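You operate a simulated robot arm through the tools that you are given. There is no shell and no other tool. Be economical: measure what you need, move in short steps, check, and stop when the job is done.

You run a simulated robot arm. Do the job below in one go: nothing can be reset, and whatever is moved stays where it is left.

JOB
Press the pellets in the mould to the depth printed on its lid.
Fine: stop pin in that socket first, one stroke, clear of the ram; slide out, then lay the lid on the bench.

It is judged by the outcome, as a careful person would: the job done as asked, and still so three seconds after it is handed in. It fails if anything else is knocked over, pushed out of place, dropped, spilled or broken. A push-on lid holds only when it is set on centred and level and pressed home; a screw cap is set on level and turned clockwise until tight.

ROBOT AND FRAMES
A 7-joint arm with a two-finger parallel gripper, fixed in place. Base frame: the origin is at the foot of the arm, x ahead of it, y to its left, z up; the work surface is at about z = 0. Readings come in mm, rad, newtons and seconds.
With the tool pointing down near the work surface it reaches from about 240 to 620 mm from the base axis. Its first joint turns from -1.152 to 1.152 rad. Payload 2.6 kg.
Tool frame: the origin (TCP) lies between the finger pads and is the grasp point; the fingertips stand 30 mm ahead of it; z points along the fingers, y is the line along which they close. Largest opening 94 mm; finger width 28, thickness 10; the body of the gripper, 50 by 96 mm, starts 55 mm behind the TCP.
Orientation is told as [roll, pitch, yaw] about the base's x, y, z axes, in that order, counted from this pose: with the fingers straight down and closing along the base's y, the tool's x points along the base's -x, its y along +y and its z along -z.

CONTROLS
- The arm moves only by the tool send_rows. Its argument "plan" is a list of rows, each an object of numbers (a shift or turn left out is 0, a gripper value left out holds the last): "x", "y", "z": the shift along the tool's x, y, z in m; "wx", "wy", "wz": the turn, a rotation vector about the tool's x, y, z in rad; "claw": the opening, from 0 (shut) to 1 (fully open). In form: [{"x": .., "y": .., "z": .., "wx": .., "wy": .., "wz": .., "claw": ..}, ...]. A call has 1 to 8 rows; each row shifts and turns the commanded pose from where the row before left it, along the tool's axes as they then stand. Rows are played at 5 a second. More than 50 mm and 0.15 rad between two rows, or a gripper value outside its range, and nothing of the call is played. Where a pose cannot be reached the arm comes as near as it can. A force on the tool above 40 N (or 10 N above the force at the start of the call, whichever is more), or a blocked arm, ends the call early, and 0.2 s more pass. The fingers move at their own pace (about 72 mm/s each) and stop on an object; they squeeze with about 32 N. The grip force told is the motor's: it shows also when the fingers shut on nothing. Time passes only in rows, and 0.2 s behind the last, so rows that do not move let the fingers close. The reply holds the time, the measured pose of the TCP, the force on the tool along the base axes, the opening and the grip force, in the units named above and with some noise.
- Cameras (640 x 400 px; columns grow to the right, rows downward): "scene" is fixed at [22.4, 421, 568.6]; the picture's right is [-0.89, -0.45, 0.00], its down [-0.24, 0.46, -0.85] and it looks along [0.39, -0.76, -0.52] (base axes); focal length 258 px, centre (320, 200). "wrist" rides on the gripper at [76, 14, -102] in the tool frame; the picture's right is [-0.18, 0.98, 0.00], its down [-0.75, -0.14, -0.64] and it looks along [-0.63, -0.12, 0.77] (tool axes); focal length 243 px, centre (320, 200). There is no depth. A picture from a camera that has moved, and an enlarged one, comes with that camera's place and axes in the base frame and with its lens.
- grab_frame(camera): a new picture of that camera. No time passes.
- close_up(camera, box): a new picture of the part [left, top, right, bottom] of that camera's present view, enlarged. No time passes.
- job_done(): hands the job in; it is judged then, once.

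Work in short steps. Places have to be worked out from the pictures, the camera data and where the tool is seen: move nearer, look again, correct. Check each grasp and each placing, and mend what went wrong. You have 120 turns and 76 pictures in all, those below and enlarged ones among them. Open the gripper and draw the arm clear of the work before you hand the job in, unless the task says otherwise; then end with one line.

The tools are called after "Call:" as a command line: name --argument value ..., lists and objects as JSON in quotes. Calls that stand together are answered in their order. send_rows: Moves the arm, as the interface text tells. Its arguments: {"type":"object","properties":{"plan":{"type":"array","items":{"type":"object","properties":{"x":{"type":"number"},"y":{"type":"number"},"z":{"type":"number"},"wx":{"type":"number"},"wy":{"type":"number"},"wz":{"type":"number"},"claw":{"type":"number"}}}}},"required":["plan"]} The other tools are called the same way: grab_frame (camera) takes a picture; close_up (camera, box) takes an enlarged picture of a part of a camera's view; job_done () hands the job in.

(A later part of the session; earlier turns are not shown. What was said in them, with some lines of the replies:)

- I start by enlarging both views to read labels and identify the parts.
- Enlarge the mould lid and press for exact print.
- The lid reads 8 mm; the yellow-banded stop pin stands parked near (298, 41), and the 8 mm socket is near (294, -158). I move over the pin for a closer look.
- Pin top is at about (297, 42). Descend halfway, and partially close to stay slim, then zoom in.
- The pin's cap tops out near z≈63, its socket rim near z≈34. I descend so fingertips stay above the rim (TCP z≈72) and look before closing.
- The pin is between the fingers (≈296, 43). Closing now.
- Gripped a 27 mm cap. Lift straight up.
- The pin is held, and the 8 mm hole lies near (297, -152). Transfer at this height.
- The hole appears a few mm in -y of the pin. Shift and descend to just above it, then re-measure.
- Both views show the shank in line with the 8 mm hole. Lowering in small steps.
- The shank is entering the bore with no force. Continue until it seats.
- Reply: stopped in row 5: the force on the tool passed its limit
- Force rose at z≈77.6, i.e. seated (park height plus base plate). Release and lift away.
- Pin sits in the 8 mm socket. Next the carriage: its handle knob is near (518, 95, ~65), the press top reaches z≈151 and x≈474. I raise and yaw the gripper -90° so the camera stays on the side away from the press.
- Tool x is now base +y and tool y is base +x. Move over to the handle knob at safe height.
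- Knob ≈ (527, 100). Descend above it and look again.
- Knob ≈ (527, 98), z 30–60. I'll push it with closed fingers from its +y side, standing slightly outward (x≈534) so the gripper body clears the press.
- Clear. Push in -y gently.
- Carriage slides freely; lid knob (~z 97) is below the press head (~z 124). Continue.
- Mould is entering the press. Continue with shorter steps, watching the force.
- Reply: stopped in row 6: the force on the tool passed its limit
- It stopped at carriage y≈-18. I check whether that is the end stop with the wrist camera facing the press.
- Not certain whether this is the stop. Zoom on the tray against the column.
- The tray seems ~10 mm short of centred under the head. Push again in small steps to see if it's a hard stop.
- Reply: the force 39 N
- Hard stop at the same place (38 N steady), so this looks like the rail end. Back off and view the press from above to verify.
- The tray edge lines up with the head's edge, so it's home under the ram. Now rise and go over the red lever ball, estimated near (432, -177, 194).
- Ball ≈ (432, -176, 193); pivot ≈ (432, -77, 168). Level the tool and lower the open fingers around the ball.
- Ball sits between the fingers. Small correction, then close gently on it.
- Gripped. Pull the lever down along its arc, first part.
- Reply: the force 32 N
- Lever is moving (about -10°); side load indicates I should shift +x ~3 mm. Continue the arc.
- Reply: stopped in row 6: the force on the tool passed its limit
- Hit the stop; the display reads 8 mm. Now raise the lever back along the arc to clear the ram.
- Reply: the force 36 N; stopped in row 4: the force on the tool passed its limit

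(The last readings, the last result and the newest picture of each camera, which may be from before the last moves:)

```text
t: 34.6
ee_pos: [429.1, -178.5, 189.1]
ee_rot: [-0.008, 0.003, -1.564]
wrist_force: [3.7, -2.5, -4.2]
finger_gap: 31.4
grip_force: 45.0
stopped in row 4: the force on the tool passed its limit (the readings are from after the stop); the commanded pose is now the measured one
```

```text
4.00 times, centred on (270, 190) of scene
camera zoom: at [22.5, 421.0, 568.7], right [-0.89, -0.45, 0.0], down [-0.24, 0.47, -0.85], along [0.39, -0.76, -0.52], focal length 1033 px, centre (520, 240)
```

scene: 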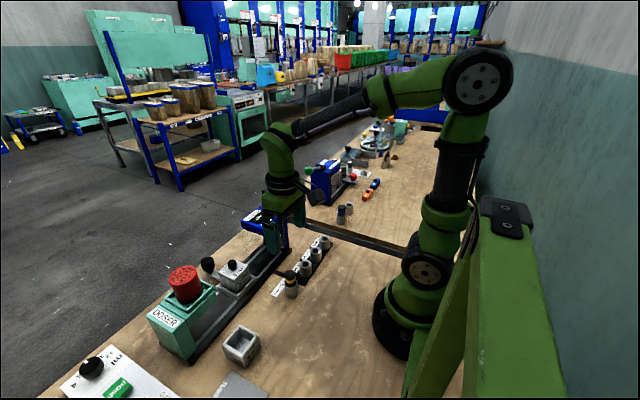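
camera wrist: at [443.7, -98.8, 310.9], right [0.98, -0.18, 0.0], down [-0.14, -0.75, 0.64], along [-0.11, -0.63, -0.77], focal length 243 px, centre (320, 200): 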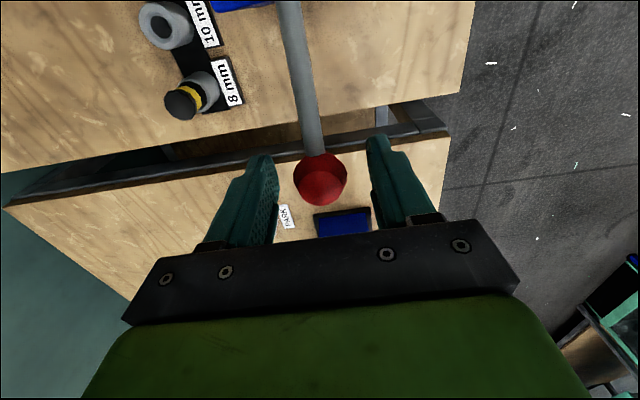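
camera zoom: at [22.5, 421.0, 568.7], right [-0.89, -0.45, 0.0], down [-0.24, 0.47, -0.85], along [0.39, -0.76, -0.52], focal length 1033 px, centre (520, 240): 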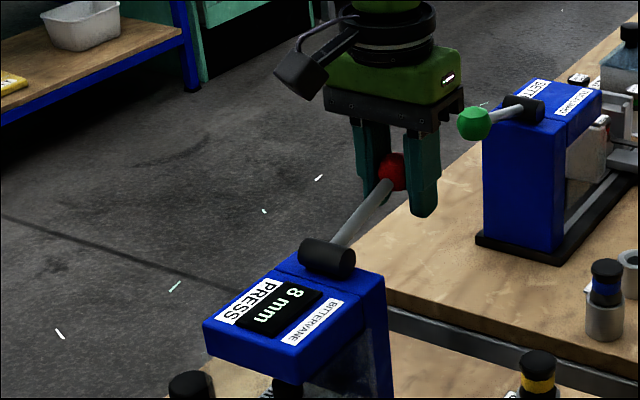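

Lever is back at its upper stop, display holds 8 mm. Release and lift clear.

Call:
send_rows --plan '[{"claw": 0.6}, {}, {"z": -0.03}, {"z": -0.04}, {"z": -0.03}, {}]'

Call:
close_up --camera "scene" --box '[180, 150, 330, 280]'

```text
t: 36.0
ee_pos: [430.4, -180.7, 290.0]
ee_rot: [-0.008, 0.003, -1.563]
wrist_force: [-0.2, 0.1, -0.4]
finger_gap: 56.6
grip_force: 0.1
```

```text
3.08 times, centred on (255, 215) of scene
camera zoom: at [22.4, 421.0, 568.6], right [-0.89, -0.45, 0.0], down [-0.24, 0.46, -0.85], along [0.39, -0.76, -0.52], focal length 794 px, centre (520, 154)
```

zoom: 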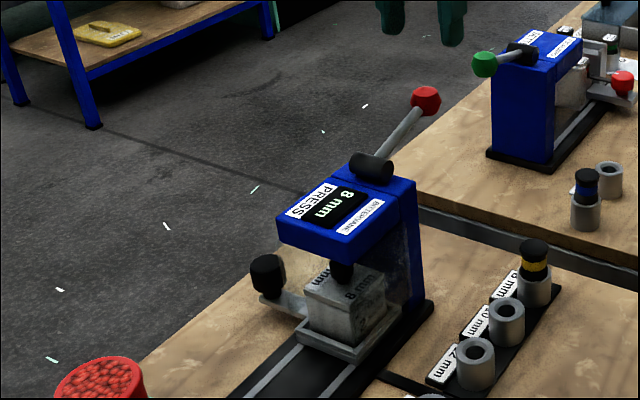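

Ram is up. Now go to the -y side of the handle knob (TCP ≈ (538, -65)) to pull the carriage out in +y.

Call:
send_rows --plan '[{"x": 0.029, "y": 0.027, "claw": 0}, {"x": 0.029, "y": 0.027}, {"x": 0.029, "y": 0.027}, {"x": 0.029, "y": 0.027}, {"z": 0.045}, {"z": 0.045}, {"z": 0.045}, {}]'

Call:
grab_frame --camera "wrist"

Call:
close_up --camera "scene" --box '[180, 150, 330, 280]'

```text
t: 37.8
ee_pos: [536.4, -61.4, 157.2]
ee_rot: [-0.008, 0.003, -1.565]
wrist_force: [-0.1, -0.1, 0.1]
finger_gap: 0.1
grip_force: 32.1
```

```text
28 pictures are left
camera wrist: at [549.9, 12.0, 259.0], right [0.98, -0.18, -0.01], down [-0.13, -0.76, 0.64], along [-0.12, -0.63, -0.77], focal length 243 px, centre (320, 200)
```

wrist: 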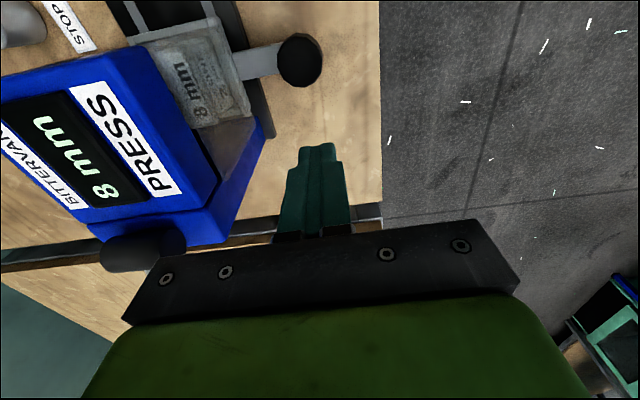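

```text
3.08 times, centred on (255, 215) of scene
camera zoom: at [22.4, 421.0, 568.6], right [-0.89, -0.45, 0.0], down [-0.24, 0.46, -0.85], along [0.39, -0.76, -0.52], focal length 794 px, centre (520, 154)
```

zoom: 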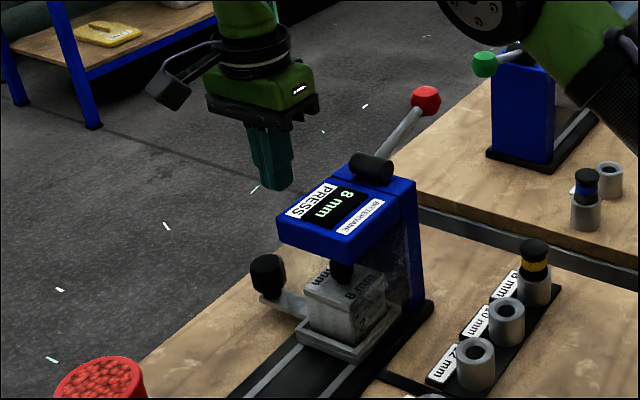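

Clear side gap (~10+ mm) to the press. Descend beside the knob and pull in +y.

Call:
send_rows --plan '[{"y": 0.002, "z": 0.03}, {"z": 0.03}, {"z": 0.028}, {}]'

Call:
send_rows --plan '[{"x": 0.008}, {"x": 0.008}, {"x": 0.008}, {"x": 0.008}, {"x": 0.008}, {"x": 0.008}, {"x": 0.008}, {}]'

Call:
close_up --camera "scene" --box '[160, 170, 310, 300]'

```text
t: 38.8
ee_pos: [538.8, -63.4, 70.1]
ee_rot: [-0.006, 0.005, -1.563]
wrist_force: [-0.4, 0.1, -0.7]
finger_gap: 0.0
grip_force: 32.0
```

```text
t: 40.6
ee_pos: [538.4, -5.0, 67.7]
ee_rot: [-0.006, 0.004, -1.565]
wrist_force: [-0.5, -1.4, -0.3]
finger_gap: 0.0
grip_force: 32.4
```

```text
3.08 times, centred on (235, 235) of scene
camera zoom: at [22.4, 421.0, 568.6], right [-0.89, -0.45, 0.0], down [-0.24, 0.46, -0.85], along [0.39, -0.76, -0.52], focal length 794 px, centre (582, 92)
```

zoom: 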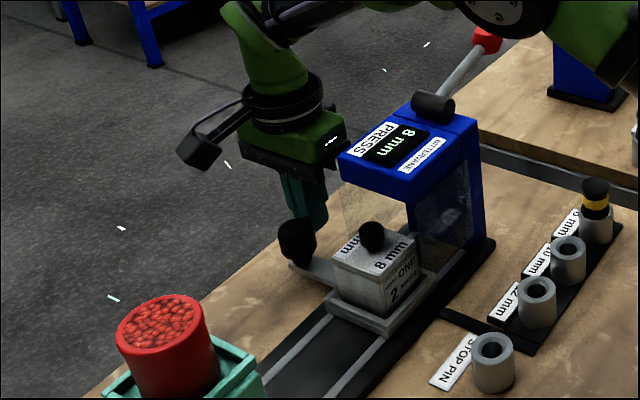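

Sliding out. Continue to its original place (knob y≈98).

Call:
send_rows --plan '[{"x": 0.009, "z": -0.002}, {"x": 0.009}, {"x": 0.009}, {"x": 0.009}, {"x": 0.009}, {"x": 0.009}, {"x": 0.009}, {"x": 0.008}]'

Call:
close_up --camera "scene" --box '[150, 190, 300, 310]'

```text
t: 42.4
ee_pos: [537.1, 65.7, 70.2]
ee_rot: [-0.007, 0.003, -1.562]
wrist_force: [0.3, 0.1, 0.2]
finger_gap: 0.0
grip_force: 31.7
```

```text
3.33 times, centred on (225, 250) of scene
camera zoom: at [22.4, 421.0, 568.6], right [-0.89, -0.45, 0.0], down [-0.24, 0.46, -0.85], along [0.39, -0.76, -0.52], focal length 860 px, centre (637, 33)
```

zoom: 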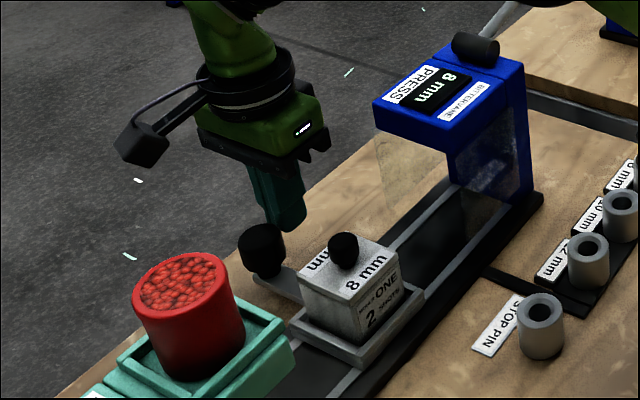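

Carriage is back where it began, clear of the ram. Back off, rise, and yaw back to 0 (so the camera clears the hopper) for lifting the lid.

Call:
send_rows --plan '[{"x": -0.01}, {"z": -0.045, "claw": 0.45}, {"z": -0.045}, {"z": -0.045, "wz": -0.148}, {"wz": -0.148}, {"wz": -0.148}, {"wz": -0.148}, {"wz": -0.148}]'

Call:
send_rows --plan '[{"wz": -0.148}, {"wz": -0.148}, {"wz": -0.148}, {"wz": -0.148}, {"wz": -0.148}, {"wz": -0.0835}, {}]'

```text
t: 44.2
ee_pos: [539.5, 55.4, 203.9]
ee_rot: [-0.003, 0.006, -0.82]
wrist_force: [-0.2, -0.4, -0.6]
finger_gap: 42.4
grip_force: 0.1
```

```text
t: 45.8
ee_pos: [537.0, 54.0, 203.6]
ee_rot: [0.003, 0.006, 0.001]
wrist_force: [0.6, -0.4, -0.1]
finger_gap: 42.4
grip_force: 0.0
```

Move over the lid knob, estimated (431, 100).

Call:
send_rows --plan '[{"x": 0.035, "y": 0.015}, {"x": 0.035, "y": 0.015}, {"x": 0.035, "y": 0.015}, {"z": 0.03, "wy": -0.006}, {}]'

Call:
grab_frame --camera "wrist"

Call:
close_up --camera "scene" --box '[170, 200, 290, 300]'

```text
t: 47.0
ee_pos: [429.8, 101.6, 172.7]
ee_rot: [0.002, 0.0, 0.0]
wrist_force: [0.0, -0.1, 0.2]
finger_gap: 42.4
grip_force: 0.1
```

```text
24 pictures are left
camera wrist: at [354.1, 114.0, 275.6], right [0.18, 0.98, 0.0], down [0.75, -0.14, 0.64], along [0.63, -0.12, -0.77], focal length 243 px, centre (320, 200)
```

wrist: 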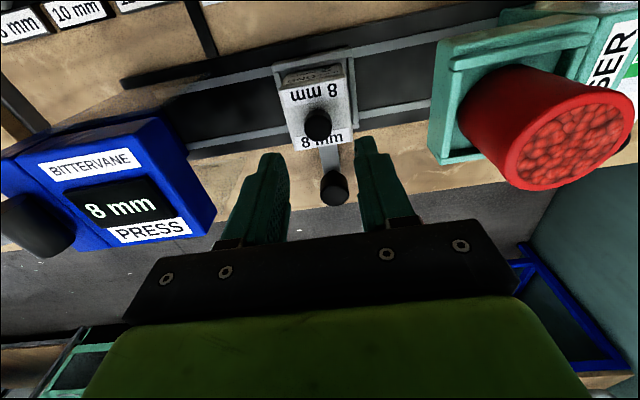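

```text
4.00 times, centred on (230, 250) of scene
camera zoom: at [22.4, 421.0, 568.6], right [-0.89, -0.45, 0.0], down [-0.24, 0.46, -0.85], along [0.39, -0.76, -0.52], focal length 1033 px, centre (680, 0)
```

zoom: 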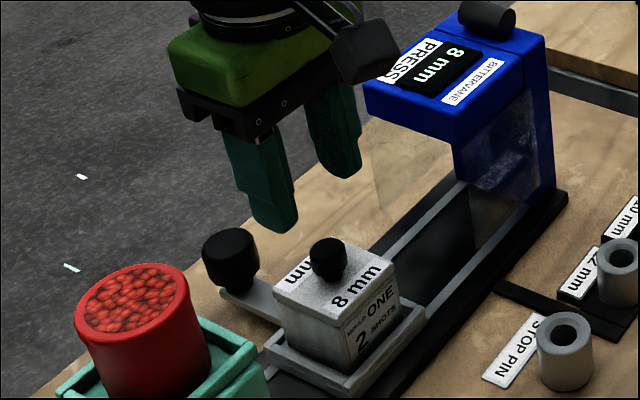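

Lid knob ≈ (431, 98), z 75–97. Descend so the fingertips straddle it, staying above the lid plate.

Call:
send_rows --plan '[{"x": -0.001, "y": -0.003, "z": 0.03}, {"z": 0.026}, {}]'

Call:
grab_frame --camera "wrist"

Call:
close_up --camera "scene" --box '[190, 210, 280, 290]'

```text
t: 47.8
ee_pos: [434.5, 97.2, 116.5]
ee_rot: [0.002, 0.002, 0.001]
wrist_force: [0.0, -0.4, 0.6]
finger_gap: 42.1
grip_force: 0.1
```

```text
22 pictures are left
camera wrist: at [356.6, 109.5, 219.8], right [0.18, 0.98, 0.0], down [0.75, -0.14, 0.64], along [0.63, -0.12, -0.77], focal length 243 px, centre (320, 200)
```

wrist: 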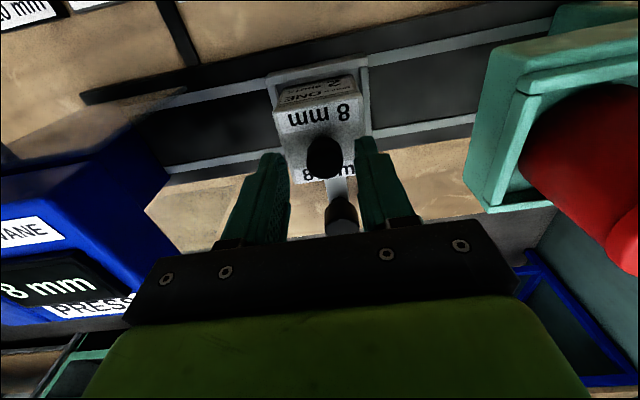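

```text
5.00 times, centred on (235, 250) of scene
camera zoom: at [22.4, 421.0, 568.6], right [-0.89, -0.45, 0.0], down [-0.24, 0.46, -0.85], along [0.39, -0.76, -0.52], focal length 1291 px, centre (745, -50)
```

zoom: 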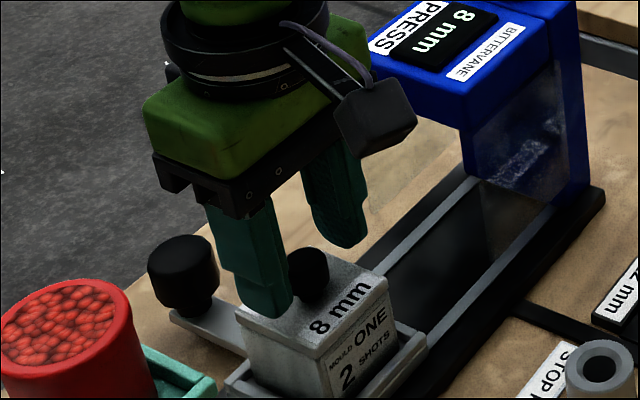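

Adjust slightly, lower 7 mm and close on the knob.

Call:
send_rows --plan '[{"x": 0.002, "y": 0.001, "z": 0.007}, {}, {"claw": 0}, {}, {}]'

```text
t: 49.0
ee_pos: [431.1, 98.3, 110.7]
ee_rot: [0.003, 0.0, 0.0]
wrist_force: [0.2, 0.6, 0.3]
finger_gap: 20.7
grip_force: 32.3
```

Knob gripped (20.7 mm, no side load). Lift gently and look.

Call:
send_rows --plan '[{"z": -0.004}, {"z": -0.006}, {"z": -0.01}, {"z": -0.015}, {}]'

Call:
close_up --camera "scene" --box '[180, 200, 290, 290]'

```text
t: 50.2
ee_pos: [431.0, 96.6, 147.5]
ee_rot: [0.004, -0.002, 0.0]
wrist_force: [0.6, -0.1, -1.1]
finger_gap: 21.1
grip_force: 31.7
```

```text
4.44 times, centred on (235, 245) of scene
camera zoom: at [22.4, 421.0, 568.6], right [-0.89, -0.45, 0.0], down [-0.24, 0.46, -0.85], along [0.39, -0.76, -0.52], focal length 1147 px, centre (698, 0)
```

zoom: 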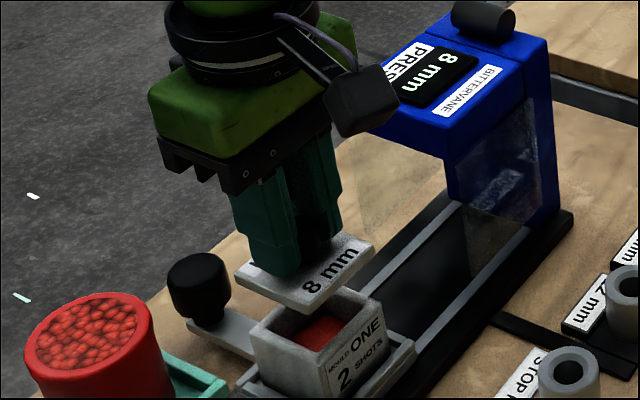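

Lid is off with pellets visible inside. Raise and carry it to a clear bench area near (325, 120).

Call:
send_rows --plan '[{"z": -0.02}, {"z": -0.02}, {"x": 0.035, "y": 0.008}, {"x": 0.035, "y": 0.008}, {"x": 0.036, "y": 0.007}, {"z": 0.035}, {}]'

Call:
grab_frame --camera "wrist"

Call:
close_up --camera "scene" --box '[190, 210, 330, 320]'

```text
t: 51.8
ee_pos: [324.9, 121.5, 153.5]
ee_rot: [0.003, -0.001, -0.001]
wrist_force: [0.6, 0.1, -1.4]
finger_gap: 20.8
grip_force: 31.8
```

```text
19 pictures are left
camera wrist: at [247.6, 134.5, 256.7], right [0.18, 0.98, 0.0], down [0.75, -0.14, 0.64], along [0.63, -0.12, -0.77], focal length 243 px, centre (320, 200)
```

wrist: 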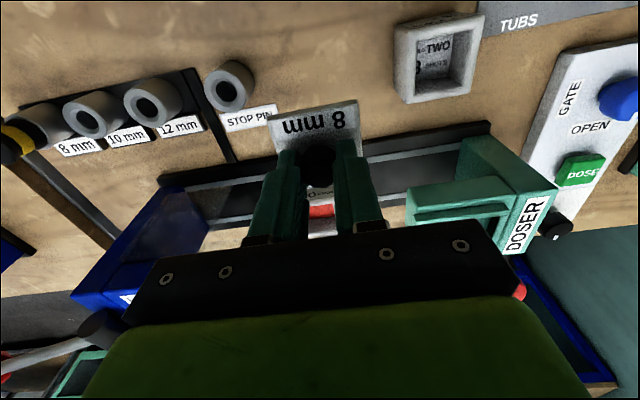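

```text
3.64 times, centred on (260, 265) of scene
camera zoom: at [22.4, 421.0, 568.6], right [-0.89, -0.45, 0.0], down [-0.24, 0.46, -0.85], along [0.39, -0.76, -0.52], focal length 939 px, centre (538, -36)
```

zoom: 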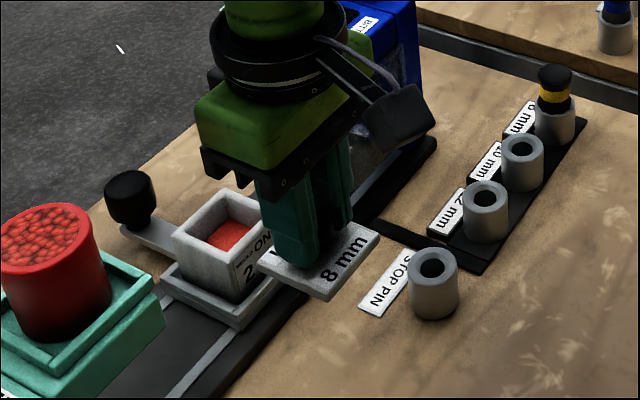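

The spot below is clear. Lower in stages until it touches.

Call:
send_rows --plan '[{"z": 0.03}, {"z": 0.03}, {"z": 0.025}, {}]'

Call:
close_up --camera "scene" --box '[210, 240, 310, 330]'

```text
t: 52.8
ee_pos: [325.3, 121.4, 66.8]
ee_rot: [0.005, -0.001, -0.001]
wrist_force: [0.0, -1.0, -1.0]
finger_gap: 20.9
grip_force: 32.2
```

```text
4.44 times, centred on (260, 285) of scene
camera zoom: at [22.5, 421.0, 568.6], right [-0.89, -0.45, 0.0], down [-0.24, 0.46, -0.85], along [0.39, -0.76, -0.52], focal length 1147 px, centre (587, -178)
```

zoom: 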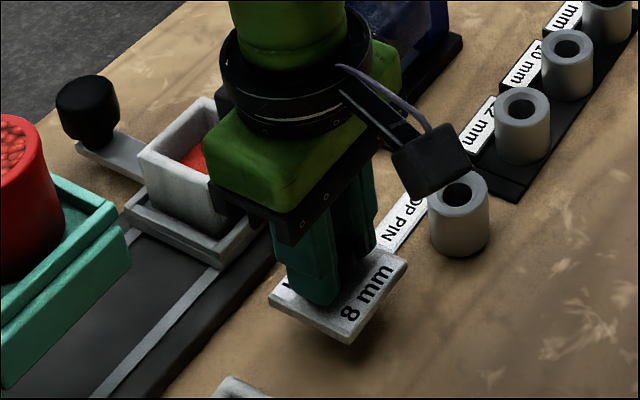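

Still above the bench by ~20 mm. Lower in small steps to touch.

Call:
send_rows --plan '[{"z": 0.006}, {"z": 0.005}, {"z": 0.004}, {"z": 0.003}, {}]'

Call:
close_up --camera "scene" --box '[230, 270, 300, 330]'

```text
t: 54.0
ee_pos: [324.7, 121.2, 50.0]
ee_rot: [0.003, 0.003, -0.001]
wrist_force: [0.3, -0.3, -1.0]
finger_gap: 21.1
grip_force: 32.0
```

```text
6.67 times, centred on (265, 300) of scene
camera zoom: at [22.4, 421.0, 568.6], right [-0.89, -0.45, 0.0], down [-0.24, 0.46, -0.85], along [0.39, -0.76, -0.52], focal length 1721 px, centre (687, -467)
```

zoom: 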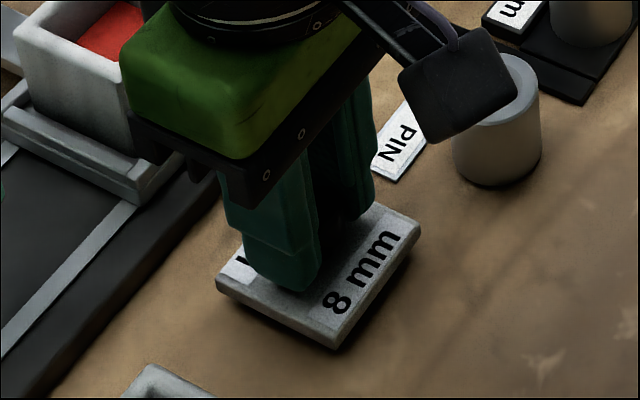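

Nearly touching; continue in 1.5–2 mm steps.

Call:
send_rows --plan '[{"z": 0.002}, {"z": 0.002}, {"z": 0.0015}, {"z": 0.0015}, {}]'

```text
t: 55.2
ee_pos: [326.1, 121.9, 43.3]
ee_rot: [0.001, -0.002, 0.0]
wrist_force: [-1.2, -0.6, 4.5]
finger_gap: 20.9
grip_force: 31.5
stopped in row 5: the force on the tool passed its limit (the readings are from after the stop); the commanded pose is now the measured one
```

Contact at z≈43. Release and rise clear.

Call:
send_rows --plan '[{"claw": 0.5}, {}, {"z": -0.02}, {"z": -0.04}, {"z": -0.045}, {"z": -0.045}, {"z": -0.045}, {}]'

Call:
grab_frame --camera "wrist"

Call:
close_up --camera "scene" --box '[160, 170, 360, 340]'

```text
t: 57.0
ee_pos: [325.7, 119.9, 240.6]
ee_rot: [0.002, -0.003, -0.001]
wrist_force: [-0.2, 0.4, 0.7]
finger_gap: 47.0
grip_force: 0.1
```

```text
15 pictures are left
camera wrist: at [248.7, 132.1, 342.7], right [0.18, 0.98, 0.0], down [0.75, -0.14, 0.64], along [0.63, -0.12, -0.77], focal length 243 px, centre (320, 200)
```

wrist: 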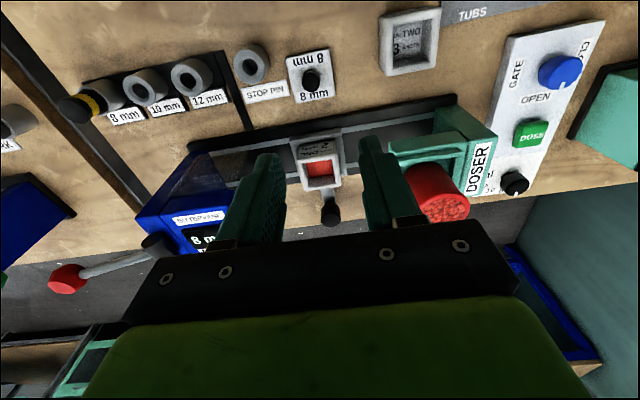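

```text
2.35 times, centred on (260, 255) of scene
camera zoom: at [22.4, 421.0, 568.6], right [-0.89, -0.45, 0.0], down [-0.24, 0.46, -0.85], along [0.39, -0.76, -0.52], focal length 607 px, centre (461, 71)
```

zoom: 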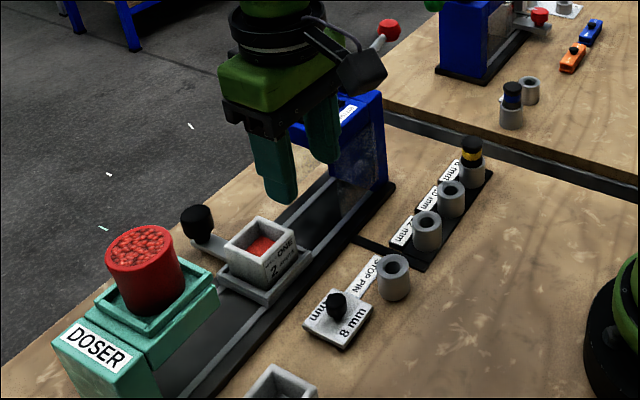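

The lid lies flat on the bench, the mould is out with pressed pellets, the pin is in the 8 mm socket, the lever is up and the display reads 8 mm. The arm is clear with the gripper open, so I hand in.

Call:
job_done

```text
The job is handed in.
```

I pressed the pellets in mould ONE to 8 mm in one stroke with the stop pin in the 8 mm socket, raised the lever, slid the mould out, and laid the lid flat on the bench.
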